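You operate a simulated robot arm through the tools that you are given. There is no shell and no other tool. Be economical: measure what you need, move in short steps, check, and stop when the job is done.

You run a simulated two-armed robot. Do the job below in one go: nothing can be reset, and whatever is moved stays where it is left.

## Task
Drain the spool line into the white jug and the branch into the steel jug.
Fine: shut the strainer outlet and branch valves first; both cocks shut again. Set down upright: white drain jug, steel drain jug.
Where things are to end (x, y in the base frame): steel drain jug within 0.02 m of [0.17, 1.05].

Only the result counts: the job must be done as asked and must still hold three seconds after the hand-in. Knocking over, shifting, dropping, spilling or breaking anything else fails it.

## Robot
Two 7-joint arms with two-finger parallel grippers on one trunk, on a base that drives. Base frame: it is fixed to the floor where the robot stands at the start and does not move with it; the origin is under the middle of the robot, x ahead of it, y to its left, z up. Readings come in m, degrees, newtons and seconds.
The left shoulder is at the start at [0.05, 0.161, 1.048], the right one opposite. With the tool pointing down near the work surface each hand reaches from about 0.1 to 0.52 m from the robot's upright axis, wherever it stands, measured 20 degrees to its own side. Places, roughly: branch drain cock [0.2, 1.1, 0.7]; branch valve [0.3, 0.9, 0.7]; spool drain cock [0.4, 0.6, 0.7]; steel drain jug [0, 1.25, 0.5]; strainer outlet valve [0.6, 0, 0.7]. Payload 3.43 kg a hand.
Tool frame (each hand has its own): the origin (TCP) lies between the finger pads and is the grasp point; the fingertips stand 0.03 m ahead of it; z points along the fingers, y is the line along which they close. Largest opening 0.094 m; finger width 0.028, thickness 0.01; the body of the gripper, 0.05 by 0.096 m, starts 0.055 m behind the TCP.
Orientation is told as [roll, pitch, yaw] about the base's x, y, z axes, in that order, counted from this pose: with the fingers straight down and closing along the base's y, the tool's x points along the base's -x, its y along +y and its z along -z.

## Interface
- The arms move only by the tool move_arm. It takes "left_rows", "right_rows" or both (then of equal length, played together; a hand with none holds still); each is a list of rows, each an object (a shift or turn left out is 0, a gripper value left out holds the last) with "rot": the turn, a rotation vector about the base's x, y, z in degrees, a list of three; "delta_pos": the shift along the base's x, y, z in mm, a list of three; "grip": the finger opening in mm, from 0 to 94. In form: [{"rot": [wx, wy, wz], "delta_pos": [x, y, z], "grip": grip}, ...]. A call has 1 to 10 rows; each row shifts and turns the commanded pose from where the row before left it. A row lasts 0.2 s, in which the tool goes at most 0.05 m and 8.6 degrees; a call with a longer step from one row to the next is refused whole, and so is a gripper value outside its range. Where a pose cannot be reached the arm comes as near as it can. A force on the tool above 40 N (or 10 N above the force at the start of the call, whichever is more), or a blocked arm, ends the call early, and 0.2 s more pass. The fingers move at their own pace (about 0.045 m/s each) and stop on an object; they squeeze with about 21 N. The grip force told is the motor's: it shows also when the fingers shut on nothing. Time passes only in rows, and 0.2 s behind the last, so rows that do not move let the fingers close. The reply holds the time, the measured pose of the TCP, the force on the tool along the base axes, the opening and the grip force, in the units named above and with some noise, with the torque about the TCP (base axes, N m) and any sound that the robot's microphone picked up.
- Cameras (640 x 400 px; columns grow to the right, rows downward): "scene" is now at [0.114, 0.0481, 1.1812]; the picture's right is [0.57, -0.82, 0.00], its down [-0.47, -0.32, -0.82] and it looks along [0.68, 0.47, -0.57] (base axes); focal length 229 px, centre (320, 200). "left" rides on the left gripper at [0.076, -0.014, -0.103] in its tool frame; the picture's right is [0.18, 0.98, 0.00], its down [-0.75, 0.14, -0.64] and it looks along [-0.63, 0.12, 0.77] (tool axes); focal length 243 px, centre (320, 200). "right" rides on the right gripper at [0.076, 0.014, -0.103] in its tool frame; the picture's right is [-0.18, 0.98, 0.00], its down [-0.75, -0.14, -0.64] and it looks along [-0.63, -0.12, 0.77] (tool axes); focal length 243 px, centre (320, 200). There is no depth. A picture from a camera that has moved, and an enlarged one, comes with that camera's place and axes in the base frame and with its lens. The place of the scene camera against the robot may be out by one fixed shift of up to 0.012 m in any direction.
- capture(camera): a new picture of that camera. No time passes.
- slide_trunk(by): slides the trunk up (or, below 0, down) by that many m; the arms and the scene camera ride with it, the base frame stays. It gives what a move gives, with no picture.
- roll_base(legs): drives the robot by 1 to 6 legs, each [ahead, left, turn to the left] in m, m and degrees, along the robot's own axes; the way and the turn of a leg run together, so that a leg with both is an arc; at most 1.5 m and 180 degrees a leg. The arms and the cameras ride along, it lands a little off, and it stops where it bumps. It gives what a move gives.
- pan_tilt(pan, tilt): turns the head with the scene camera to pan (to the left, within 80 degrees either way) and tilt (down, from -29 to 69), counted from straight ahead of the robot. It gives what a move gives.
- inspect(camera, box): a new picture of the part [left, top, right, bottom] of that camera's present view, enlarged. No time passes.
- finish_job(): hands the job in; it is judged then, once.

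Go step by step. Nothing tells you exact positions but the pictures and the camera data: compare them with the known pose of the tool, close in by small moves and look again before you grip or let go. The budget is 120 turns and 92 pictures, counting those below and the enlarged ones. Unless the task says otherwise, let go and move clear before handing in.

The tools are called after "Call:" as a command line: name --argument value ..., lists and objects as JSON in quotes. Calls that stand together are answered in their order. move_arm: Moves the arms, as the interface text tells. Its arguments: {"type":"object","properties":{"left_rows":{"type":"array"},"right_rows":{"type":"array"}},"required":[]} The other tools are called the same way: slide_trunk (by) slides the trunk up or down; roll_base (legs) drives the base; pan_tilt (pan, tilt) turns the head that bears the scene camera; capture (camera) takes a picture; inspect (camera, box) takes an enlarged picture of a part of a camera's view; finish_job () hands the job in.

At the start:

```text
t: 0.0
left_ee_pos: [0.2544, 0.3738, 0.9761]
left_orientation: [-0.1, -0.1, 0.0]
left_ft_force: [-0.4, 0.5, 0.6]
left_torque: [-0.03, 0.01, 0.01]
left_grip_width: 0.0939
left_finger_force: 0.0
right_ee_pos: [0.3468, 0.0003, 1.032]
right_orientation: [-0.2, 0.0, -0.1]
right_ft_force: [0.7, -0.1, 0.7]
right_torque: [-0.01, -0.01, 0.01]
right_grip_width: 0.0939
right_finger_force: 0.1
trunk travel left (down, up): [-0.075, 0.192]
robot x, y, heading: [-0.0028, 0.0036, -0.3]
head pan, tilt: [34.4, 34.5]
```

scene: 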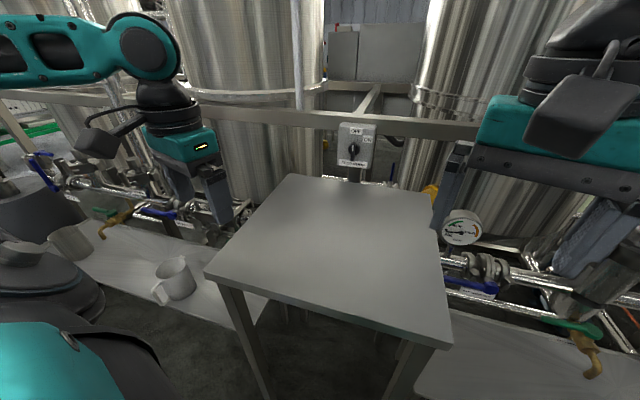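
right: 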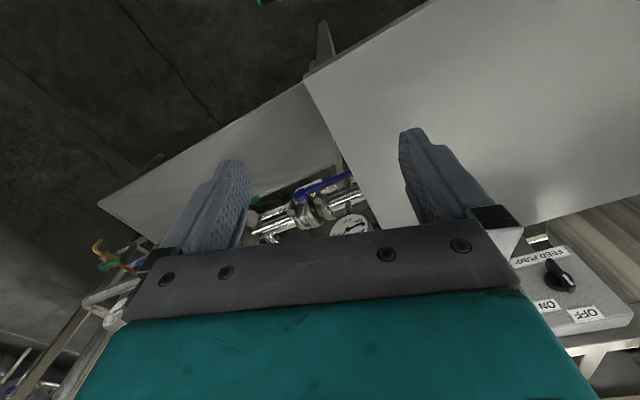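
left: 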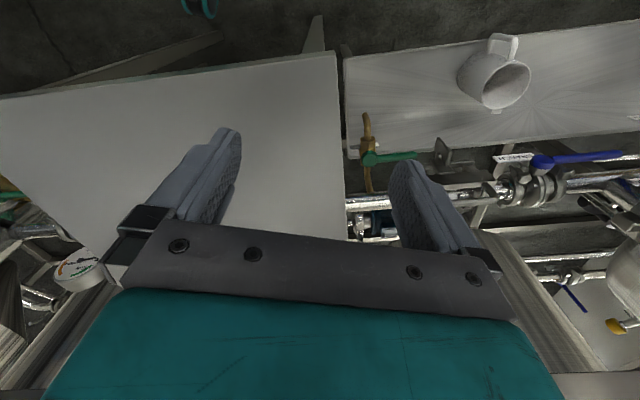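

I see a table, piping with blue-handled valves, green-handled drain cocks, and a white jug on a lower bench. I'll look around with the head first.

Call:
pan_tilt --pan 75 --tilt 35

Call:
capture --camera "scene"

Call:
pan_tilt --pan 0 --tilt 35

Call:
capture --camera "scene"

```text
t: 1.1
left_ee_pos: [0.2536, 0.374, 0.9767]
left_orientation: [0.0, -0.1, 0.2]
left_ft_force: [1.4, -0.1, -0.3]
left_torque: [-0.02, 0.02, 0.02]
left_grip_width: 0.094
left_finger_force: 0.0
right_ee_pos: [0.3466, -0.0004, 1.032]
right_orientation: [-0.1, -0.1, -0.1]
right_ft_force: [-0.2, -0.2, -0.4]
right_torque: [0.02, 0.04, -0.02]
right_grip_width: 0.0938
right_finger_force: 0.1
trunk travel left (down, up): [-0.075, 0.192]
robot x, y, heading: [-0.0042, 0.0015, -0.1]
head pan, tilt: [75.0, 35.0]
```

```text
88 pictures are left
camera scene: at [0.064, 0.0831, 1.1804], right [0.97, -0.26, 0.0], down [-0.15, -0.55, -0.82], along [0.21, 0.79, -0.57], focal length 229 px, centre (320, 200)
```

scene: 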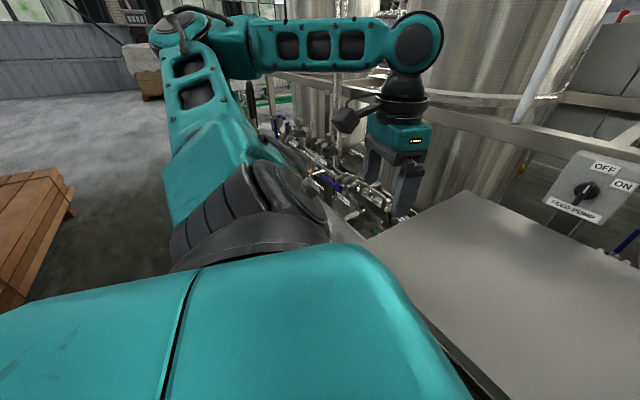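

```text
t: 2.5
left_ee_pos: [0.254, 0.3744, 0.9763]
left_orientation: [0.0, -0.1, 0.2]
left_ft_force: [0.2, 0.5, 0.5]
left_torque: [0.02, 0.0, -0.01]
left_grip_width: 0.094
left_finger_force: 0.0
right_ee_pos: [0.3459, 0.0013, 1.031]
right_orientation: [-0.2, -0.1, -0.1]
right_ft_force: [1.1, 0.0, 0.1]
right_torque: [0.02, -0.03, 0.01]
right_grip_width: 0.0943
right_finger_force: 0.0
trunk travel left (down, up): [-0.075, 0.192]
robot x, y, heading: [-0.0012, 0.002, -0.2]
head pan, tilt: [0.0, 35.0]
```

```text
87 pictures are left
camera scene: at [0.1292, -0.0018, 1.1804], right [0.0, -1.0, 0.0], down [-0.57, 0.0, -0.82], along [0.82, 0.0, -0.57], focal length 229 px, centre (320, 200)
```

scene: 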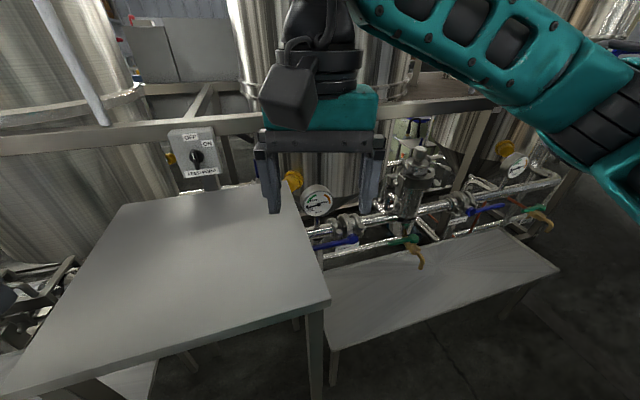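

I see the strainer with blue valves on both sides and the feed pump switch. I'll zoom into the strainer outlet region.

Call:
inspect --camera "scene" --box '[280, 150, 440, 280]'

Call:
inspect --camera "right" --box '[220, 130, 400, 260]'

Call:
inspect --camera "left" --box '[330, 20, 640, 300]'

```text
3.08 times, centred on (360, 215) of scene
camera zoom: at [0.1292, -0.0018, 1.1804], right [0.0, -1.0, 0.0], down [-0.57, 0.0, -0.82], along [0.82, 0.0, -0.57], focal length 705 px, centre (197, 154)
```

zoom: 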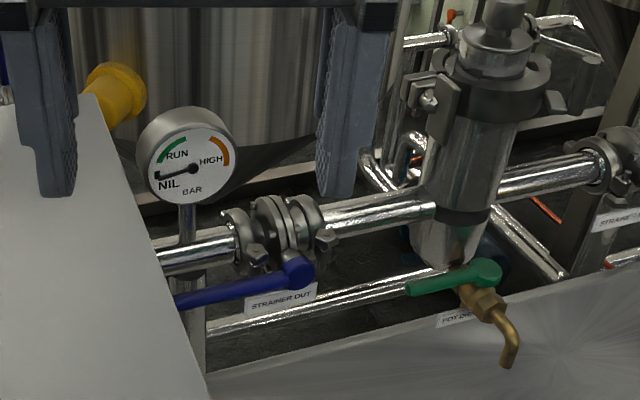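

```text
3.08 times, centred on (310, 195) of right
camera zoom: at [0.2716, 0.014, 1.1335], right [0.19, 0.98, 0.0], down [0.75, -0.14, 0.64], along [0.63, -0.12, -0.77], focal length 746 px, centre (351, 215)
```

zoom: 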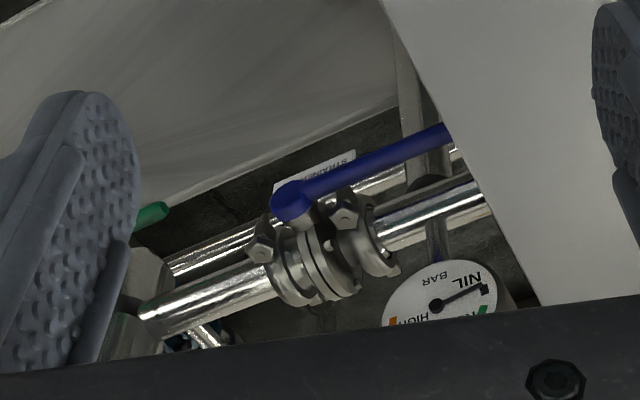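

```text
1.43 times, centred on (485, 160) of left
camera zoom: at [0.1763, 0.3603, 1.079], right [-0.19, 0.98, 0.0], down [0.75, 0.14, 0.64], along [0.63, 0.12, -0.77], focal length 347 px, centre (84, 257)
```

zoom: 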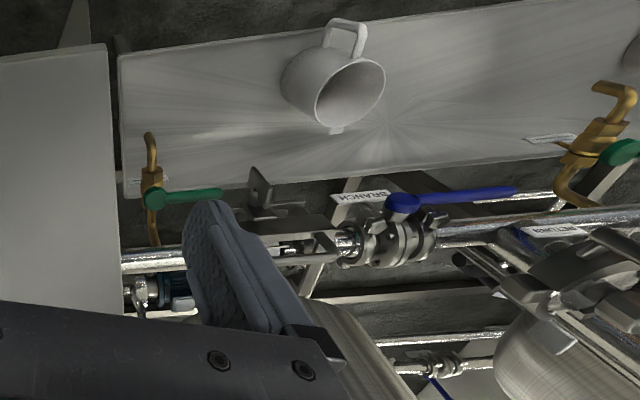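

The piping runs about 18° rotated relative to the base; the strainer outlet lever's stem faces the robot, pivot ≈ (0.55,-0.08,0.77). I'll turn the base 18° so it faces the line squarely, then look closer.

Call:
roll_base --legs '[[0, 0, 18.4]]'

Call:
capture --camera "right"

Call:
capture --camera "scene"

```text
t: 4.0
left_ee_pos: [0.1233, 0.4351, 0.9774]
left_orientation: [-0.1, 0.0, 18.5]
left_ft_force: [-0.2, -0.2, 0.4]
left_torque: [-0.01, -0.01, 0.0]
left_grip_width: 0.094
left_finger_force: 0.1
right_ee_pos: [0.3284, 0.1098, 1.031]
right_orientation: [-0.1, 0.1, 18.2]
right_ft_force: [0.9, -0.6, -0.6]
right_torque: [-0.04, 0.0, 0.03]
right_grip_width: 0.0939
right_finger_force: 0.0
trunk travel left (down, up): [-0.075, 0.192]
robot x, y, heading: [-0.0006, 0.0004, 18.5]
head pan, tilt: [0.0, 35.0]
```

```text
83 pictures are left
camera right: at [0.253, 0.0986, 1.1335], right [-0.13, 0.99, 0.0], down [0.76, 0.1, 0.64], along [0.64, 0.08, -0.77], focal length 243 px, centre (320, 200)
```

right: 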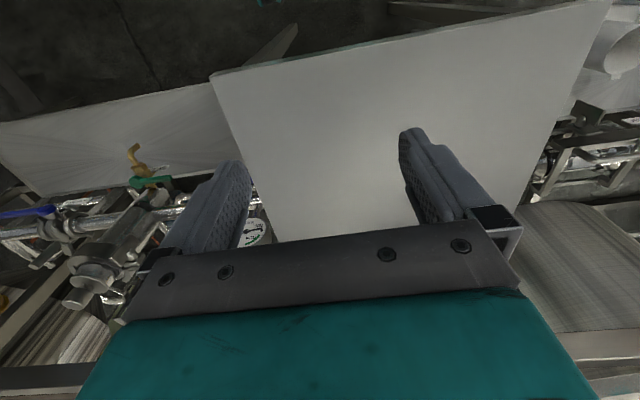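

```text
82 pictures are left
camera scene: at [0.1226, 0.0386, 1.1804], right [0.32, -0.95, 0.0], down [-0.54, -0.18, -0.82], along [0.78, 0.26, -0.57], focal length 229 px, centre (320, 200)
```

scene: 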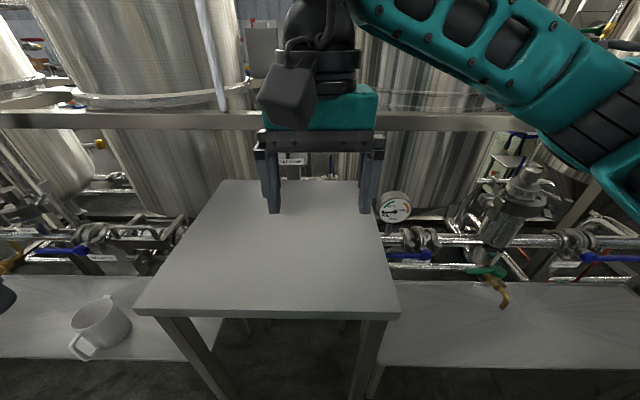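

The line is now square to the robot. I'll swing the right hand to the right of the table with fingers turning forward, then look at the lever with its camera.

Call:
move_arm --right_rows '[{"rot": [2.69, -8.06, 0], "delta_pos": [-0.6, -23.4, -10], "grip": 40}, {"rot": [2.69, -8.06, 0], "delta_pos": [-0.6, -23.4, -10]}, {"rot": [2.69, -8.06, 0], "delta_pos": [-0.6, -23.4, -10]}, {"rot": [2.69, -8.06, 0], "delta_pos": [-0.6, -23.4, -10]}, {"rot": [2.69, -8.06, 0], "delta_pos": [-0.6, -23.4, -10]}, {"rot": [2.69, -8.06, 0], "delta_pos": [-0.6, -23.4, -20]}, {"rot": [2.69, -8.06, 0], "delta_pos": [-0.6, -23.4, -30]}, {"rot": [2.69, -8.06, 0], "delta_pos": [-0.6, -23.4, -30]}, {"rot": [2.69, -8.06, 0], "delta_pos": [-0.6, -23.4, -30]}, {"rot": [0, 0, 0], "delta_pos": [0, -10, -40]}]'

Call:
capture --camera "right"

Call:
capture --camera "scene"

```text
t: 6.2
left_ee_pos: [0.1234, 0.4369, 0.9764]
left_orientation: [0.0, -0.2, 18.5]
left_ft_force: [-0.3, 0.1, -0.6]
left_torque: [-0.06, -0.02, 0.01]
left_grip_width: 0.0942
left_finger_force: 0.1
right_ee_pos: [0.3943, 0.0181, 0.857]
right_orientation: [0.7, -76.6, 17.7]
right_ft_force: [-0.1, 0.2, 0.4]
right_torque: [0.02, -0.02, 0.0]
right_grip_width: 0.0401
right_finger_force: 0.1
right hand out of reach, approached as far as the arm can: row 5, 6, 7, 8, 9
trunk travel left (down, up): [-0.075, 0.192]
robot x, y, heading: [-0.0021, -0.0013, 18.4]
head pan, tilt: [0.0, 35.0]
```

```text
81 pictures are left
camera right: at [0.2794, -0.0059, 0.8056], right [-0.27, 0.95, 0.18], down [-0.38, -0.28, 0.88], along [0.88, 0.17, 0.44], focal length 243 px, centre (320, 200)
```

right: 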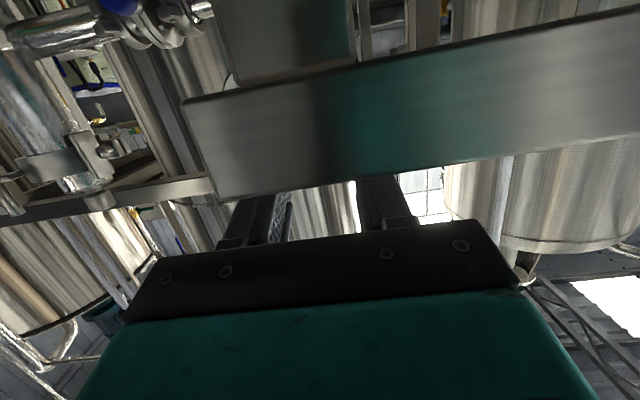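

```text
80 pictures are left
camera scene: at [0.1225, 0.0386, 1.1804], right [0.32, -0.95, 0.0], down [-0.54, -0.18, -0.82], along [0.78, 0.26, -0.57], focal length 229 px, centre (320, 200)
```

scene: 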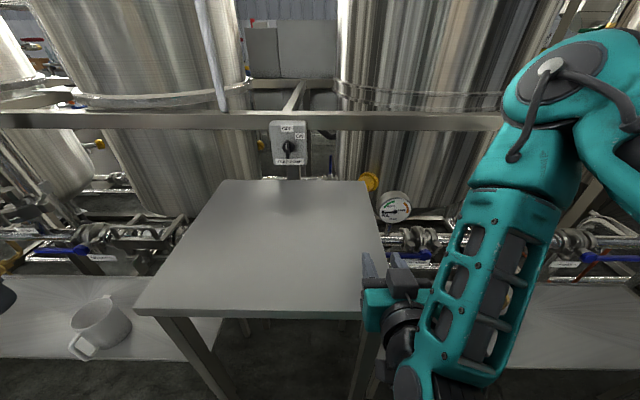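

The hand couldn't fold that near the body and hovers at the table edge. I'll raise it and command it further ahead, clear of the table.

Call:
move_arm --right_rows '[{"delta_pos": [0, 0, 40]}, {"delta_pos": [38, 12.7, 10]}, {"delta_pos": [38, 12.7, 0]}, {"delta_pos": [38, 12.7, 0]}]'

Call:
capture --camera "right"

Call:
capture --camera "scene"

```text
t: 7.0
left_ee_pos: [0.1226, 0.4349, 0.9761]
left_orientation: [0.0, -0.2, 18.4]
left_ft_force: [-0.1, -0.6, 0.6]
left_torque: [-0.01, 0.04, 0.03]
left_grip_width: 0.0941
left_finger_force: 0.0
right_ee_pos: [0.4543, 0.046, 0.8998]
right_orientation: [0.1, -75.1, 18.8]
right_ft_force: [-6.0, -6.0, 13.2]
right_torque: [-0.84, 2.01, 0.54]
right_grip_width: 0.0398
right_finger_force: 0.0
right hand out of reach, approached as far as the arm can: row 1
trunk travel left (down, up): [-0.075, 0.192]
robot x, y, heading: [0.0001, 0.0021, 18.5]
head pan, tilt: [0.0, 35.0]
stopped in row 3 (right hand): the force on the tool passed its limit (the readings are from after the stop); the commanded pose is now the measured one
```

```text
79 pictures are left
camera right: at [0.3391, 0.0197, 0.8507], right [-0.28, 0.94, 0.18], down [-0.36, -0.27, 0.89], along [0.89, 0.18, 0.41], focal length 243 px, centre (320, 200)
```

right: 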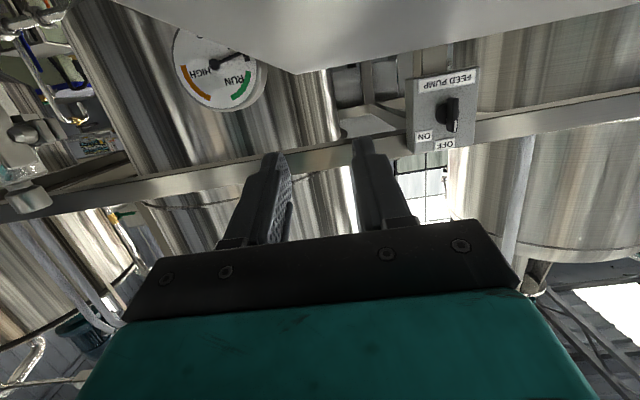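

```text
78 pictures are left
camera scene: at [0.1221, 0.038, 1.1807], right [0.31, -0.95, 0.0], down [-0.54, -0.18, -0.82], along [0.78, 0.26, -0.57], focal length 229 px, centre (320, 200)
```

scene: 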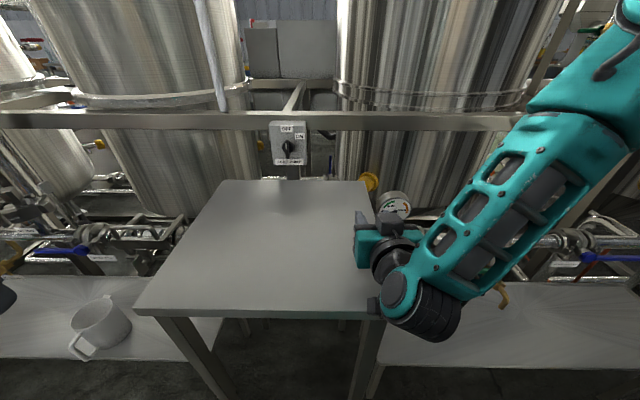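

The wrist camera touched the table lightly (table didn't move). I'll lift straight up, then move right at height.

Call:
move_arm --right_rows '[{"delta_pos": [0, 0, 40]}, {"delta_pos": [0, 0, 40]}, {"delta_pos": [11, -33, 0]}, {"delta_pos": [11, -33, 0]}, {"delta_pos": [11, -33, 0]}]'

Call:
capture --camera "scene"

```text
t: 8.2
left_ee_pos: [0.1228, 0.4343, 0.9763]
left_orientation: [-0.1, -0.1, 18.4]
left_ft_force: [0.3, 0.7, 0.1]
left_torque: [0.07, 0.03, -0.02]
left_grip_width: 0.094
left_finger_force: 0.1
right_ee_pos: [0.4927, -0.0426, 0.994]
right_orientation: [0.2, -74.9, 18.7]
right_ft_force: [0.4, 0.1, -0.6]
right_torque: [0.01, -0.01, 0.0]
right_grip_width: 0.0398
right_finger_force: 0.0
right hand out of reach, approached as far as the arm can: row 5
trunk travel left (down, up): [-0.075, 0.192]
robot x, y, heading: [-0.0008, 0.0012, 18.2]
head pan, tilt: [0.0, 35.0]
```

```text
77 pictures are left
camera scene: at [0.1228, 0.0375, 1.1804], right [0.31, -0.95, 0.0], down [-0.54, -0.18, -0.82], along [0.78, 0.26, -0.57], focal length 229 px, centre (320, 200)
```

scene: 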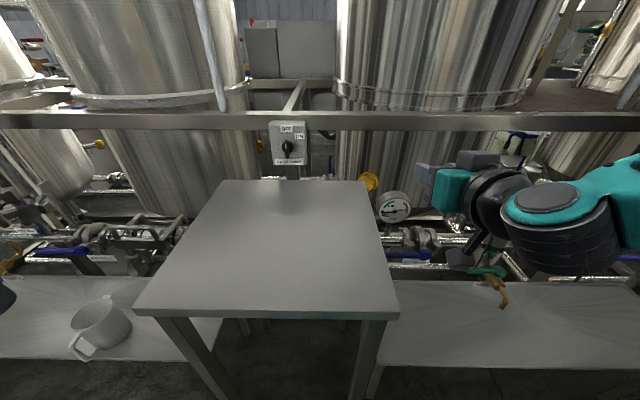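

The forward-finger pose is cramped this close. I'll back the base a bit and shift right so the arm can stretch, then look again.

Call:
roll_base --legs '[[-0.12, -0.06, 0]]'

Call:
move_arm --right_rows '[{"delta_pos": [0, 0, -40]}, {"delta_pos": [0, 0, -40]}, {"delta_pos": [0, 0, -40]}, {"delta_pos": [0, 0, -40]}, {"delta_pos": [0, 0, -40]}, {"delta_pos": [0, 0, -40]}, {"rot": [1.6, -4.8, 0], "delta_pos": [10, 3, -15]}]'

Call:
capture --camera "right"

Call:
capture --camera "scene"

```text
t: 9.4
left_ee_pos: [0.0304, 0.3412, 0.9761]
left_orientation: [0.0, -0.1, 18.3]
left_ft_force: [-0.3, 0.2, 0.1]
left_torque: [0.0, 0.01, 0.02]
left_grip_width: 0.094
left_finger_force: 0.0
right_ee_pos: [0.3996, -0.1357, 0.9935]
right_orientation: [0.1, -75.0, 18.6]
right_ft_force: [0.2, -0.4, -0.4]
right_torque: [0.03, -0.02, 0.0]
right_grip_width: 0.04
right_finger_force: 0.1
trunk travel left (down, up): [-0.075, 0.192]
robot x, y, heading: [-0.0947, -0.0982, 18.3]
head pan, tilt: [0.0, 35.0]
```

```text
t: 10.9
left_ee_pos: [0.0294, 0.3412, 0.9769]
left_orientation: [-0.1, -0.2, 18.2]
left_ft_force: [-0.4, 0.5, -0.1]
left_torque: [0.01, 0.01, 0.0]
left_grip_width: 0.0941
left_finger_force: 0.2
right_ee_pos: [0.3522, -0.0404, 0.8493]
right_orientation: [1.3, -76.3, 17.3]
right_ft_force: [-10.8, -6.7, 9.0]
right_torque: [0.21, 0.12, 0.18]
right_grip_width: 0.0382
right_finger_force: 0.0
right hand out of reach, approached as far as the arm can: row 1, 2, 3, 4, 5, 6, 7
trunk travel left (down, up): [-0.075, 0.192]
robot x, y, heading: [-0.0949, -0.0998, 18.5]
head pan, tilt: [0.0, 35.0]
stopped in row 7 (right hand): the force on the tool passed its limit (the readings are from after the stop); the commanded pose is now the measured one
```

```text
76 pictures are left
camera right: at [0.238, -0.0644, 0.7989], right [-0.27, 0.95, 0.18], down [-0.38, -0.28, 0.88], along [0.89, 0.17, 0.43], focal length 243 px, centre (320, 200)
```

right: 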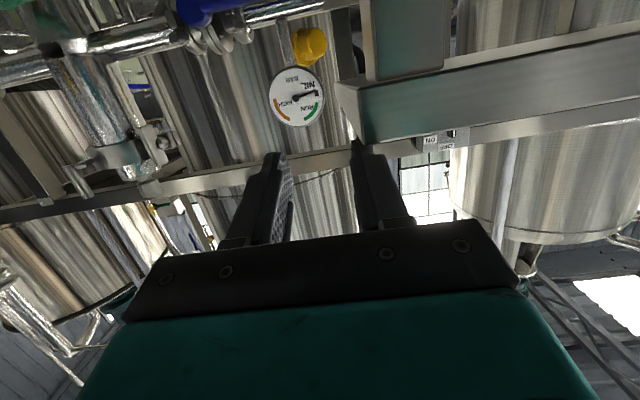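

```text
75 pictures are left
camera scene: at [0.0271, -0.0567, 1.1807], right [0.31, -0.95, 0.0], down [-0.54, -0.18, -0.82], along [0.78, 0.26, -0.57], focal length 229 px, centre (320, 200)
```

scene: 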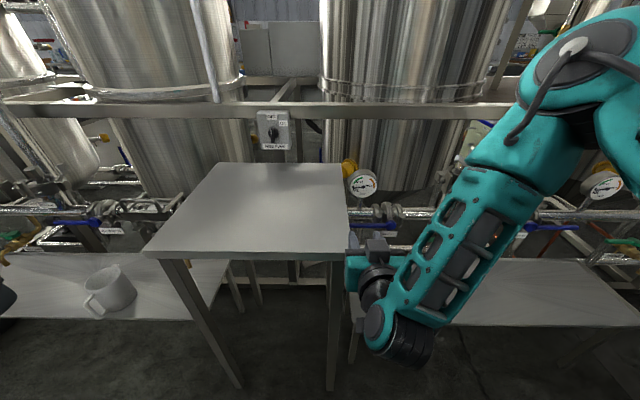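

The hand again drifted left because that wrist orientation is not reachable to the right. I'll pull back and up, and go back to fingers-down.

Call:
move_arm --right_rows '[{"delta_pos": [-15, -20, 0]}, {"delta_pos": [-5, -10, 30]}, {"delta_pos": [0, 0, 45]}, {"delta_pos": [0, 0, 45]}, {"delta_pos": [0, 0, 45], "rot": [-2.69, 8.06, 0]}, {"delta_pos": [0, -20, 0], "rot": [-2.69, 8.06, 0]}, {"delta_pos": [0, -20, 0], "rot": [-2.69, 8.06, 0]}, {"delta_pos": [0, -20, 0], "rot": [-2.69, 8.06, 0]}, {"rot": [-2.69, 8.06, 0]}, {"rot": [-2.69, 8.06, 0]}]'

Call:
capture --camera "scene"

```text
t: 13.1
left_ee_pos: [0.0293, 0.3414, 0.9752]
left_orientation: [-0.1, -0.1, 18.3]
left_ft_force: [0.4, 0.2, -0.2]
left_torque: [0.0, 0.01, -0.03]
left_grip_width: 0.0941
left_finger_force: 0.0
right_ee_pos: [0.3368, -0.1176, 1.0147]
right_orientation: [0.1, -25.0, 18.2]
right_ft_force: [0.5, 0.7, -0.5]
right_torque: [0.01, -0.05, -0.02]
right_grip_width: 0.0401
right_finger_force: 0.0
right hand out of reach, approached as far as the arm can: row 1, 4
trunk travel left (down, up): [-0.075, 0.192]
robot x, y, heading: [-0.0918, -0.0959, 18.6]
head pan, tilt: [0.0, 35.0]
```

```text
74 pictures are left
camera scene: at [0.0286, -0.0559, 1.1803], right [0.31, -0.95, 0.0], down [-0.54, -0.18, -0.82], along [0.78, 0.26, -0.57], focal length 229 px, centre (320, 200)
```

scene: 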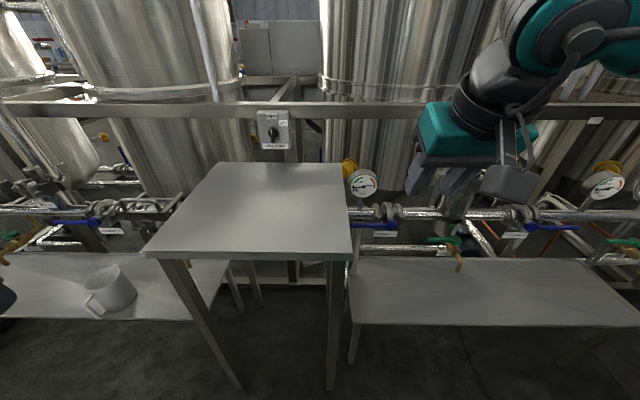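

Fingers are tilted 25° from down now. Let me zoom on the strainer outlet lever from this viewpoint and compare with the wrist camera.

Call:
inspect --camera "scene" --box '[320, 160, 480, 280]'

Call:
capture --camera "right"

```text
3.33 times, centred on (400, 220) of scene
camera zoom: at [0.0286, -0.0559, 1.1803], right [0.31, -0.95, 0.0], down [-0.54, -0.18, -0.82], along [0.78, 0.26, -0.57], focal length 764 px, centre (53, 133)
```

zoom: 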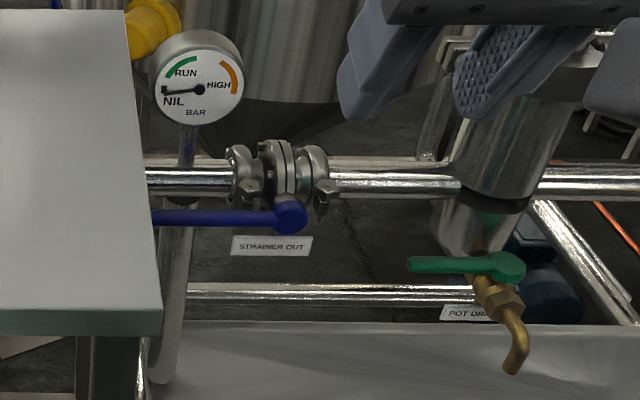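

```text
72 pictures are left
camera right: at [0.2263, -0.1408, 1.0746], right [-0.15, 0.99, 0.08], down [0.44, -0.01, 0.9], along [0.89, 0.17, -0.43], focal length 243 px, centre (320, 200)
```

right: 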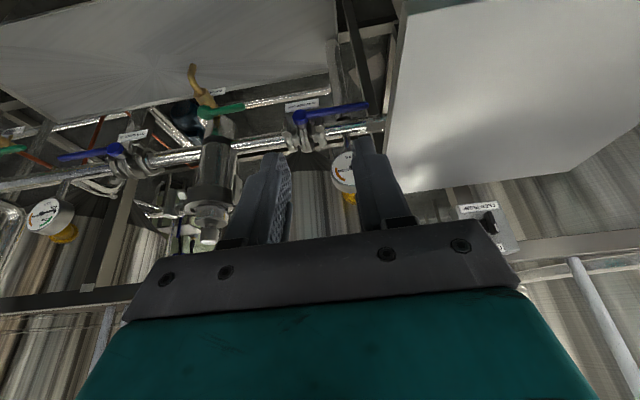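

The entire lever is visible from the wrist camera. I'll drive forward again and turn the hand so fingers point down and close across the lever (camera to the right, away from the table).

Call:
roll_base --legs '[[0.12, -0.04, 0]]'

Call:
move_arm --right_rows '[{"rot": [-2.69, 8.06, 0]}, {"rot": [-2.69, 8.06, 0]}, {"rot": [-2.5, 7.5, 0]}, {"rot": [0, 0, 8.5]}, {"rot": [0, 0, 8.5]}, {"rot": [0, 0, 8.5]}, {"rot": [0, 0, 8.5]}, {"rot": [0, 0, 8.5]}, {"rot": [0, 0, 8.5]}]'

Call:
move_arm --right_rows '[{"rot": [0, 0, 8.5]}, {"rot": [0, 0, 8.5]}, {"rot": [0, 0, 8.5]}, {"rot": [0, 0, 8.5]}, {"rot": [0, 0, 5]}]'

Call:
capture --camera "right"

Call:
capture --camera "scene"

```text
t: 14.4
left_ee_pos: [0.1578, 0.3393, 0.9745]
left_orientation: [-0.2, -0.1, 18.2]
left_ft_force: [-0.3, -0.7, -0.9]
left_torque: [0.01, 0.0, 0.01]
left_grip_width: 0.094
left_finger_force: 0.1
right_ee_pos: [0.4631, -0.1202, 1.0142]
right_orientation: [0.0, -25.2, 18.0]
right_ft_force: [0.1, -0.3, 0.6]
right_torque: [0.01, 0.0, 0.03]
right_grip_width: 0.0396
right_finger_force: 0.0
trunk travel left (down, up): [-0.075, 0.192]
robot x, y, heading: [0.0326, -0.0943, 18.1]
head pan, tilt: [0.0, 35.0]
```

```text
t: 16.4
left_ee_pos: [0.1584, 0.3394, 0.9769]
left_orientation: [-0.1, -0.1, 18.1]
left_ft_force: [0.2, -0.3, 0.1]
left_torque: [0.0, 0.01, -0.04]
left_grip_width: 0.0938
left_finger_force: 0.1
right_ee_pos: [0.4636, -0.1194, 1.0145]
right_orientation: [-0.1, -0.3, 69.1]
right_ft_force: [0.3, -0.4, 0.8]
right_torque: [-0.01, 0.01, 0.0]
right_grip_width: 0.04
right_finger_force: 0.1
trunk travel left (down, up): [-0.075, 0.192]
robot x, y, heading: [0.0316, -0.0936, 18.0]
head pan, tilt: [0.0, 35.0]
```

```text
t: 17.6
left_ee_pos: [0.1574, 0.3396, 0.9757]
left_orientation: [-0.1, -0.1, 18.3]
left_ft_force: [0.3, 0.1, 0.1]
left_torque: [0.01, 0.01, 0.02]
left_grip_width: 0.0941
left_finger_force: 0.1
right_ee_pos: [0.3529, -0.0941, 1.0062]
right_orientation: [-0.1, -0.2, 107.9]
right_ft_force: [-0.1, -0.5, 0.8]
right_torque: [-0.03, 0.01, 0.01]
right_grip_width: 0.04
right_finger_force: 0.0
right hand out of reach, approached as far as the arm can: row 2, 3, 4, 5
trunk travel left (down, up): [-0.075, 0.192]
robot x, y, heading: [0.0308, -0.0933, 18.1]
head pan, tilt: [0.0, 35.0]
```

```text
71 pictures are left
camera right: at [0.3646, -0.1729, 1.1077], right [-0.99, -0.13, 0.0], down [-0.1, 0.76, 0.65], along [-0.08, 0.64, -0.76], focal length 243 px, centre (320, 200)
```

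right: 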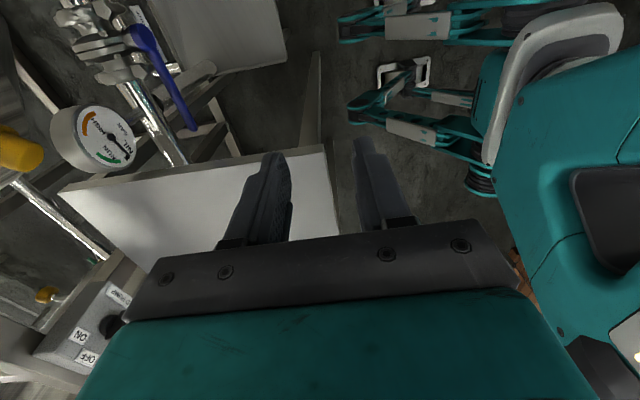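

```text
70 pictures are left
camera scene: at [0.1549, -0.057, 1.1804], right [0.31, -0.95, 0.0], down [-0.55, -0.18, -0.82], along [0.78, 0.25, -0.57], focal length 229 px, centre (320, 200)
```

scene: 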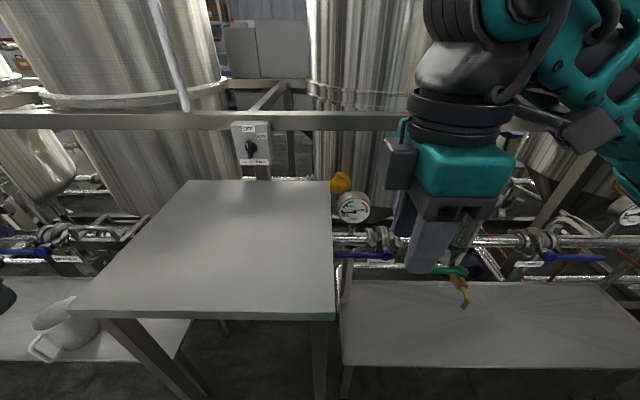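

That yaw is beyond the wrist limit; I'll try the opposite yaw.

Call:
move_arm --right_rows '[{"rot": [0, 0, -8.5]}, {"rot": [0, 0, -8.5]}, {"rot": [0, 0, -8.5]}, {"rot": [0, 0, -8.5]}, {"rot": [0, 0, -8.5]}, {"rot": [0, 0, -8.5]}, {"rot": [0, 0, -8.5]}, {"rot": [0, 0, -8.5]}, {"rot": [0, 0, -8.5]}, {"rot": [0, 0, -8.5]}]'

Call:
move_arm --right_rows '[{"rot": [0, 0, -8.5]}, {"rot": [0, 0, -8.5]}, {"rot": [0, 0, -8.5]}, {"rot": [0, 0, -8.5]}, {"rot": [0, 0, -8.5]}, {"rot": [0, 0, -8.5]}, {"rot": [0, 0, -8.5]}, {"rot": [0, 0, -8.5]}, {"rot": [0, 0, -8.5]}, {"rot": [0, 0, -8.5]}]'

Call:
capture --camera "right"

```text
t: 19.8
left_ee_pos: [0.1568, 0.3403, 0.9762]
left_orientation: [-0.2, -0.1, 18.2]
left_ft_force: [0.9, -0.3, 0.4]
left_torque: [-0.01, 0.0, 0.0]
left_grip_width: 0.0938
left_finger_force: 0.1
right_ee_pos: [0.3536, -0.0941, 1.0062]
right_orientation: [-0.1, -0.2, 22.8]
right_ft_force: [-0.4, -0.1, -0.6]
right_torque: [0.0, 0.01, 0.02]
right_grip_width: 0.04
right_finger_force: 0.0
trunk travel left (down, up): [-0.075, 0.192]
robot x, y, heading: [0.0398, -0.1, 18.1]
head pan, tilt: [0.0, 35.0]
```

```text
t: 22.0
left_ee_pos: [0.1571, 0.3405, 0.975]
left_orientation: [-0.2, -0.1, 18.2]
left_ft_force: [-0.8, -0.2, 0.1]
left_torque: [-0.03, 0.0, 0.0]
left_grip_width: 0.094
left_finger_force: 0.0
right_ee_pos: [0.3539, -0.0946, 1.0077]
right_orientation: [-0.2, -0.2, -62.2]
right_ft_force: [-0.1, 0.4, 0.0]
right_torque: [0.01, 0.02, 0.03]
right_grip_width: 0.0402
right_finger_force: 0.1
trunk travel left (down, up): [-0.075, 0.192]
robot x, y, heading: [0.0316, -0.0964, 18.2]
head pan, tilt: [0.0, 35.0]
```

```text
69 pictures are left
camera right: at [0.3324, -0.0212, 1.1081], right [0.95, 0.3, 0.0], down [0.23, -0.73, 0.65], along [0.19, -0.62, -0.76], focal length 243 px, centre (320, 200)
```

right: 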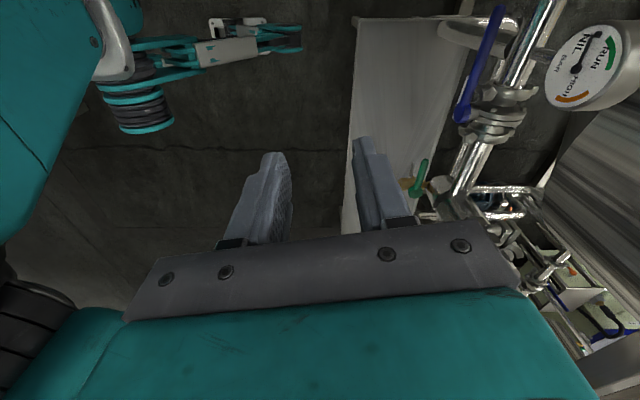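

This yaw works, and the lever is clearly seen: pivot ≈ (0.552,-0.081,0.78), tip ≈ (0.516,0.025,0.78). I'll move above its outer end.

Call:
move_arm --right_rows '[{"rot": [0, 0, -5], "delta_pos": [34, 19, 0]}, {"rot": [0, 0, -4.5], "delta_pos": [34, 19, 0]}, {"delta_pos": [34, 19, 0]}, {"delta_pos": [34, 19, -30]}, {"delta_pos": [35, 19, -40]}]'

Call:
capture --camera "right"

Call:
capture --camera "scene"

```text
refused: row 5 steps farther than a row can; nothing moved
```

```text
68 pictures are left
camera right: at [0.3324, -0.0212, 1.1081], right [0.95, 0.3, 0.0], down [0.23, -0.73, 0.65], along [0.19, -0.62, -0.76], focal length 243 px, centre (320, 200)
```

right: 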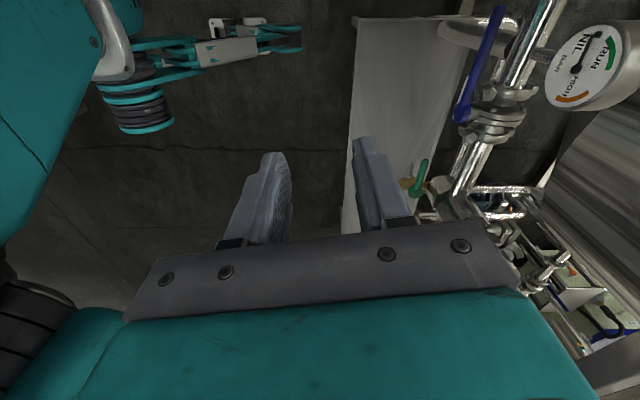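

```text
67 pictures are left
camera scene: at [0.155, -0.057, 1.1804], right [0.31, -0.95, 0.0], down [-0.55, -0.18, -0.82], along [0.78, 0.25, -0.57], focal length 229 px, centre (320, 200)
```

scene: 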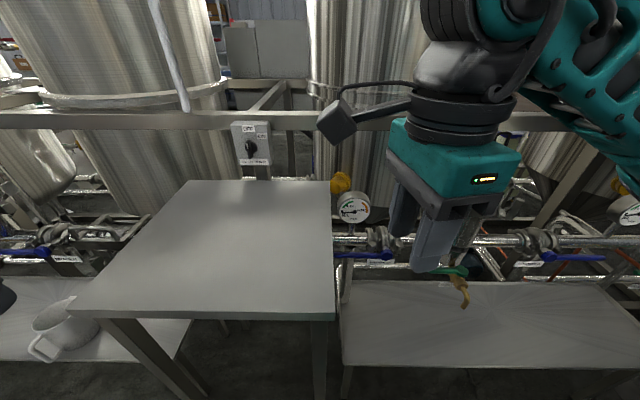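

One row was too long; splitting it.

Call:
move_arm --right_rows '[{"rot": [0, 0, -5], "delta_pos": [34, 19, 0]}, {"rot": [0, 0, -4.5], "delta_pos": [34, 19, 0]}, {"delta_pos": [34, 19, 0]}, {"delta_pos": [34, 19, -20]}, {"delta_pos": [35, 19, -20]}, {"delta_pos": [0, 0, -40]}]'

Call:
capture --camera "right"

Call:
capture --camera "scene"

```text
t: 23.4
left_ee_pos: [0.1568, 0.3401, 0.976]
left_orientation: [-0.1, -0.2, 18.2]
left_ft_force: [-0.1, -0.2, 0.5]
left_torque: [0.01, 0.02, -0.02]
left_grip_width: 0.0939
left_finger_force: 0.0
right_ee_pos: [0.5276, 0.0007, 0.9254]
right_orientation: [-0.1, -0.2, -71.5]
right_ft_force: [0.2, 0.6, -0.4]
right_torque: [-0.03, 0.0, 0.01]
right_grip_width: 0.0401
right_finger_force: 0.1
trunk travel left (down, up): [-0.075, 0.192]
robot x, y, heading: [0.0338, -0.0953, 18.1]
head pan, tilt: [0.0, 35.0]
```

```text
66 pictures are left
camera right: at [0.5186, 0.0769, 1.0268], right [0.99, 0.14, 0.0], down [0.11, -0.76, 0.65], along [0.09, -0.64, -0.76], focal length 243 px, centre (320, 200)
```

right: 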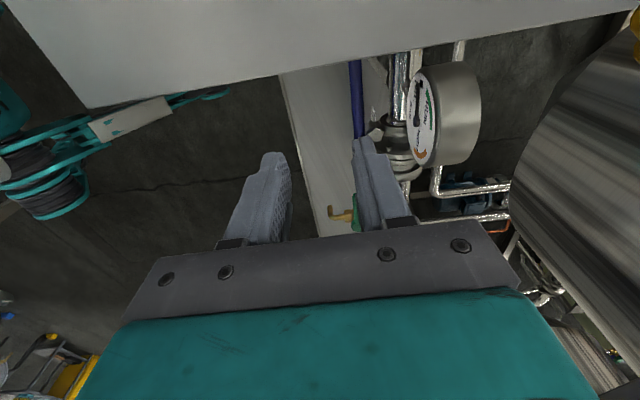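

```text
65 pictures are left
camera scene: at [0.1551, -0.0571, 1.1804], right [0.31, -0.95, 0.0], down [-0.55, -0.18, -0.82], along [0.78, 0.25, -0.57], focal length 229 px, centre (320, 200)
```

scene: 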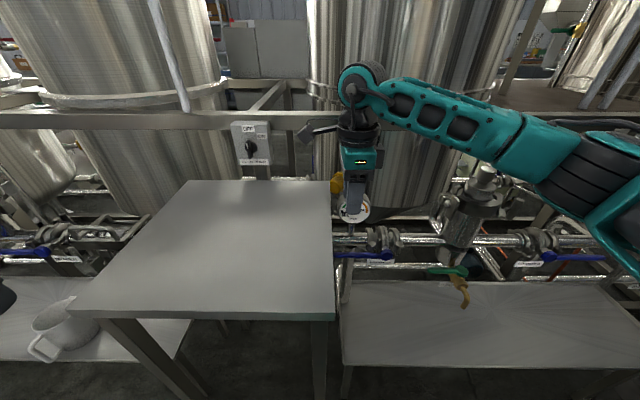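

Re-triangulating from two wrist views puts the lever lower and further: u≈0.545, z≈0.70 (pivot ≈ (0.606,-0.095), tip ≈ (0.562,0.036)). I'll tilt the hand 35° so fingers point left-down, keeping the camera clear of the table, and stage to the right above it.

Call:
move_arm --right_rows '[{"rot": [8.07, 2.69, 0], "delta_pos": [15, -11, 0], "grip": 32}, {"rot": [8.07, 2.69, 0], "delta_pos": [15, -11, 0]}, {"rot": [8.07, 2.69, 0], "delta_pos": [15, -11, 0]}, {"rot": [8.07, 2.69, 0], "delta_pos": [16, -11, -10]}, {"rot": [0, 0, 0], "delta_pos": [0, 0, -20]}]'

Call:
capture --camera "right"

```text
t: 24.6
left_ee_pos: [0.157, 0.3397, 0.9753]
left_orientation: [-0.1, -0.1, 18.1]
left_ft_force: [-0.4, 1.0, -0.1]
left_torque: [0.03, -0.01, 0.01]
left_grip_width: 0.094
left_finger_force: 0.1
right_ee_pos: [0.5847, -0.0425, 0.8958]
right_orientation: [-0.1, 33.9, -71.3]
right_ft_force: [0.2, 0.5, 0.2]
right_torque: [-0.02, -0.03, -0.02]
right_grip_width: 0.0318
right_finger_force: 0.1
trunk travel left (down, up): [-0.075, 0.192]
robot x, y, heading: [0.0329, -0.0938, 18.1]
head pan, tilt: [0.0, 35.0]
```

```text
64 pictures are left
camera right: at [0.5978, -0.0339, 1.0227], right [0.98, 0.17, -0.1], down [0.18, -0.98, 0.11], along [-0.08, -0.13, -0.99], focal length 243 px, centre (320, 200)
```

right: 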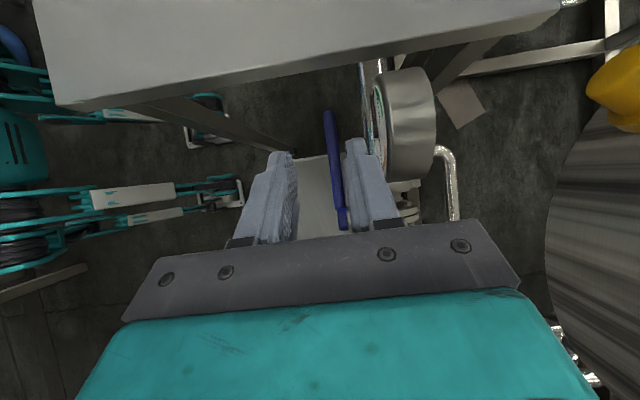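

The lever is now clearly in view and the position is confirmed (tip (0.5625,0.038,0.70)). The gauge is close behind, so I'll add a 20° forward tilt and descend to a pre-grasp.

Call:
move_arm --right_rows '[{"rot": [2.1, -6.3, 0], "delta_pos": [-7, -1, -10]}, {"rot": [2.1, -6.3, 0], "delta_pos": [-7, -1, -10]}, {"rot": [2.1, -6.3, 0], "delta_pos": [-8, -1, -10]}, {"delta_pos": [0, 0, -45]}, {"delta_pos": [0, 0, -45]}]'

Call:
capture --camera "right"

Call:
capture --camera "scene"

```text
t: 25.8
left_ee_pos: [0.1583, 0.3412, 0.9761]
left_orientation: [-0.2, 0.0, 18.2]
left_ft_force: [0.3, -0.7, 0.3]
left_torque: [0.04, 0.0, -0.01]
left_grip_width: 0.0938
left_finger_force: 0.1
right_ee_pos: [0.563, -0.0503, 0.7766]
right_orientation: [23.5, 31.5, -58.5]
right_ft_force: [-0.2, 0.1, -0.8]
right_torque: [0.0, -0.02, 0.02]
right_grip_width: 0.0321
right_finger_force: 0.1
trunk travel left (down, up): [-0.075, 0.192]
robot x, y, heading: [0.0302, -0.0979, 18.1]
head pan, tilt: [0.0, 35.0]
```

```text
63 pictures are left
camera right: at [0.5341, -0.0542, 0.9004], right [0.96, 0.16, 0.24], down [0.15, -0.99, 0.06], along [0.25, -0.02, -0.97], focal length 243 px, centre (320, 200)
```

right: 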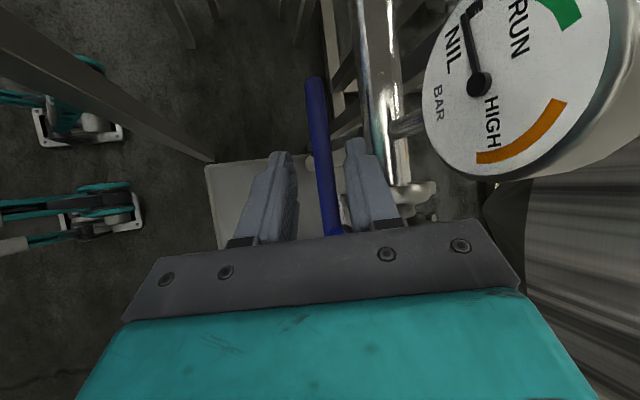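

```text
62 pictures are left
camera scene: at [0.1551, -0.0571, 1.1804], right [0.31, -0.95, 0.0], down [-0.55, -0.18, -0.82], along [0.78, 0.25, -0.57], focal length 229 px, centre (320, 200)
```

scene: 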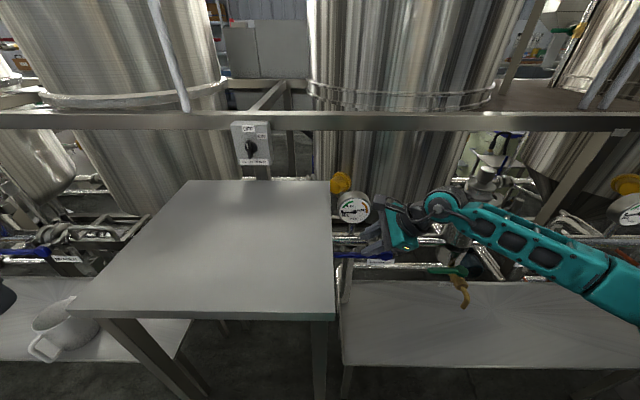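

Well aligned: the lever lies centred between the fingers. Advancing 90 mm along the tool axis, then gripping.

Call:
move_arm --right_rows '[{"delta_pos": [2.8, 18.5, -23.3]}, {"delta_pos": [2.8, 18.5, -23.3]}, {"delta_pos": [2.8, 18.5, -23.3]}]'

Call:
capture --camera "right"

```text
t: 26.6
left_ee_pos: [0.1573, 0.3403, 0.9746]
left_orientation: [-0.1, -0.1, 18.2]
left_ft_force: [-0.8, -0.6, 0.0]
left_torque: [0.0, 0.01, 0.02]
left_grip_width: 0.0942
left_finger_force: 0.1
right_ee_pos: [0.5725, 0.0076, 0.706]
right_orientation: [23.4, 31.5, -58.6]
right_ft_force: [-0.1, -0.9, 0.0]
right_torque: [0.01, -0.03, 0.0]
right_grip_width: 0.032
right_finger_force: 0.1
trunk travel left (down, up): [-0.075, 0.192]
robot x, y, heading: [0.0299, -0.0963, 17.9]
head pan, tilt: [0.0, 35.0]
```

```text
61 pictures are left
camera right: at [0.5432, 0.0042, 0.8304], right [0.96, 0.16, 0.24], down [0.15, -0.99, 0.06], along [0.25, -0.02, -0.97], focal length 243 px, centre (320, 200)
```

right: 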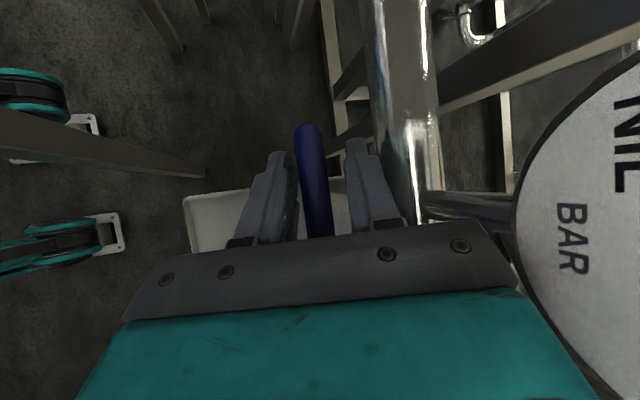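

Fingers straddle the lever. Closing, then a small upward test nudge.

Call:
move_arm --right_rows '[{"grip": 0}, {"grip": 0}, {"grip": 0}]'

Call:
move_arm --right_rows '[{"delta_pos": [0, 0, 10]}, {"delta_pos": [0.5, -1.5, 10]}]'

```text
t: 27.4
left_ee_pos: [0.1561, 0.3395, 0.9765]
left_orientation: [-0.1, -0.1, 18.2]
left_ft_force: [0.3, -0.9, -1.4]
left_torque: [0.02, 0.03, 0.02]
left_grip_width: 0.0936
left_finger_force: 0.1
right_ee_pos: [0.569, 0.008, 0.7046]
right_orientation: [23.0, 31.5, -58.6]
right_ft_force: [-21.1, -10.1, -5.6]
right_torque: [0.5, 0.25, -0.12]
right_grip_width: 0.0196
right_finger_force: 45.4
trunk travel left (down, up): [-0.075, 0.192]
robot x, y, heading: [0.0296, -0.0924, 18.2]
head pan, tilt: [0.0, 35.0]
```

```text
t: 28.0
left_ee_pos: [0.1569, 0.3394, 0.9752]
left_orientation: [-0.1, -0.1, 18.2]
left_ft_force: [0.0, 0.0, 1.0]
left_torque: [0.0, 0.0, -0.02]
left_grip_width: 0.0942
left_finger_force: 0.1
right_ee_pos: [0.5687, 0.0063, 0.7212]
right_orientation: [22.8, 31.4, -58.7]
right_ft_force: [-22.8, -6.9, -16.7]
right_torque: [1.39, 0.58, -0.19]
right_grip_width: 0.02
right_finger_force: 44.7
trunk travel left (down, up): [-0.075, 0.192]
robot x, y, heading: [0.03, -0.0919, 18.1]
head pan, tilt: [0.0, 35.0]
```

The lever follows upward with modest force, so it closes upward. Continuing the arc around the pivot.

Call:
move_arm --right_rows '[{"delta_pos": [-2, -1, 0]}, {"delta_pos": [0.6, -5.7, 15]}, {"delta_pos": [3.3, -9.9, 21.4]}, {"delta_pos": [4.6, -14, 18.8]}]'

Call:
capture --camera "right"

Call:
inspect --camera "scene" --box '[310, 160, 470, 280]'

```text
t: 29.0
left_ee_pos: [0.1574, 0.3406, 0.9746]
left_orientation: [-0.2, -0.1, 18.1]
left_ft_force: [-0.2, 0.3, -0.1]
left_torque: [0.0, 0.0, -0.01]
left_grip_width: 0.0942
left_finger_force: 0.0
right_ee_pos: [0.5768, -0.0201, 0.7811]
right_orientation: [23.2, 31.7, -58.5]
right_ft_force: [-18.8, 7.4, -11.0]
right_torque: [1.47, 1.27, -0.62]
right_grip_width: 0.022
right_finger_force: 44.9
trunk travel left (down, up): [-0.075, 0.192]
robot x, y, heading: [0.0333, -0.0937, 17.9]
head pan, tilt: [0.0, 35.0]
```

```text
60 pictures are left
camera right: at [0.5476, -0.0255, 0.905], right [0.96, 0.17, 0.23], down [0.16, -0.99, 0.06], along [0.24, -0.02, -0.97], focal length 243 px, centre (320, 200)
```

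right: 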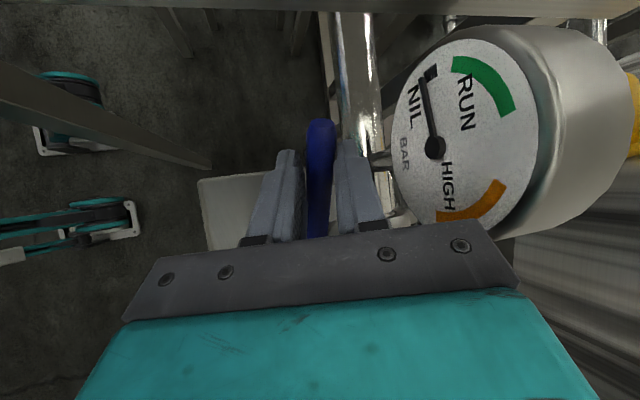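

```text
3.33 times, centred on (390, 220) of scene
camera zoom: at [0.1547, -0.0564, 1.1804], right [0.31, -0.95, 0.0], down [-0.54, -0.18, -0.82], along [0.78, 0.25, -0.57], focal length 764 px, centre (87, 133)
```

zoom: 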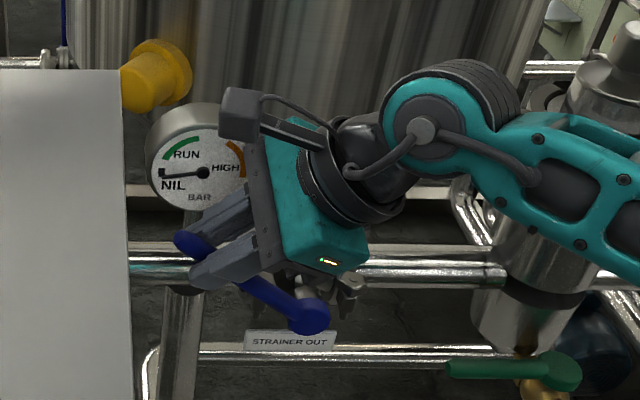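

Lever is at ~43° and turning. Continuing to 90°.

Call:
move_arm --right_rows '[{"delta_pos": [4.8, -17.4, 15.3]}, {"delta_pos": [6.6, -19.9, 11.2]}, {"delta_pos": [7.2, -21.7, 7]}, {"delta_pos": [6.3, -18.8, 2]}, {"delta_pos": [2, -6, 0]}]'

Call:
inspect --camera "scene" --box '[310, 160, 470, 280]'

```text
t: 30.2
left_ee_pos: [0.1576, 0.3388, 0.9759]
left_orientation: [0.0, -0.1, 18.2]
left_ft_force: [0.0, 0.3, 0.9]
left_torque: [0.02, -0.03, 0.01]
left_grip_width: 0.0939
left_finger_force: 0.0
right_ee_pos: [0.6094, -0.1085, 0.8182]
right_orientation: [23.8, 31.3, -58.6]
right_ft_force: [-1.8, -0.7, -0.8]
right_torque: [-0.01, 0.0, 0.0]
right_grip_width: 0.0002
right_finger_force: 33.1
trunk travel left (down, up): [-0.075, 0.192]
robot x, y, heading: [0.0306, -0.0978, 18.3]
head pan, tilt: [0.0, 35.0]
```

```text
3.33 times, centred on (390, 220) of scene
camera zoom: at [0.1553, -0.057, 1.1804], right [0.31, -0.95, 0.0], down [-0.55, -0.18, -0.82], along [0.78, 0.25, -0.57], focal length 764 px, centre (87, 133)
```

zoom: 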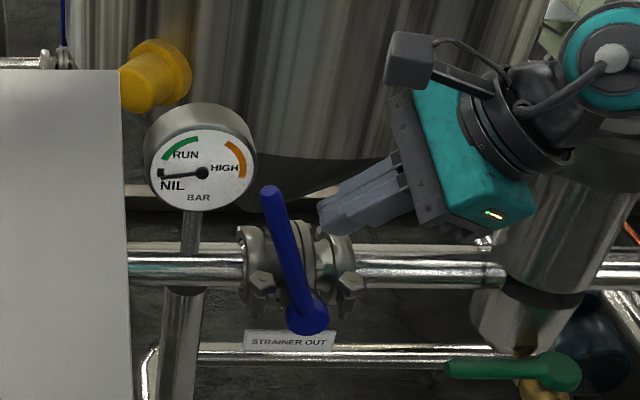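

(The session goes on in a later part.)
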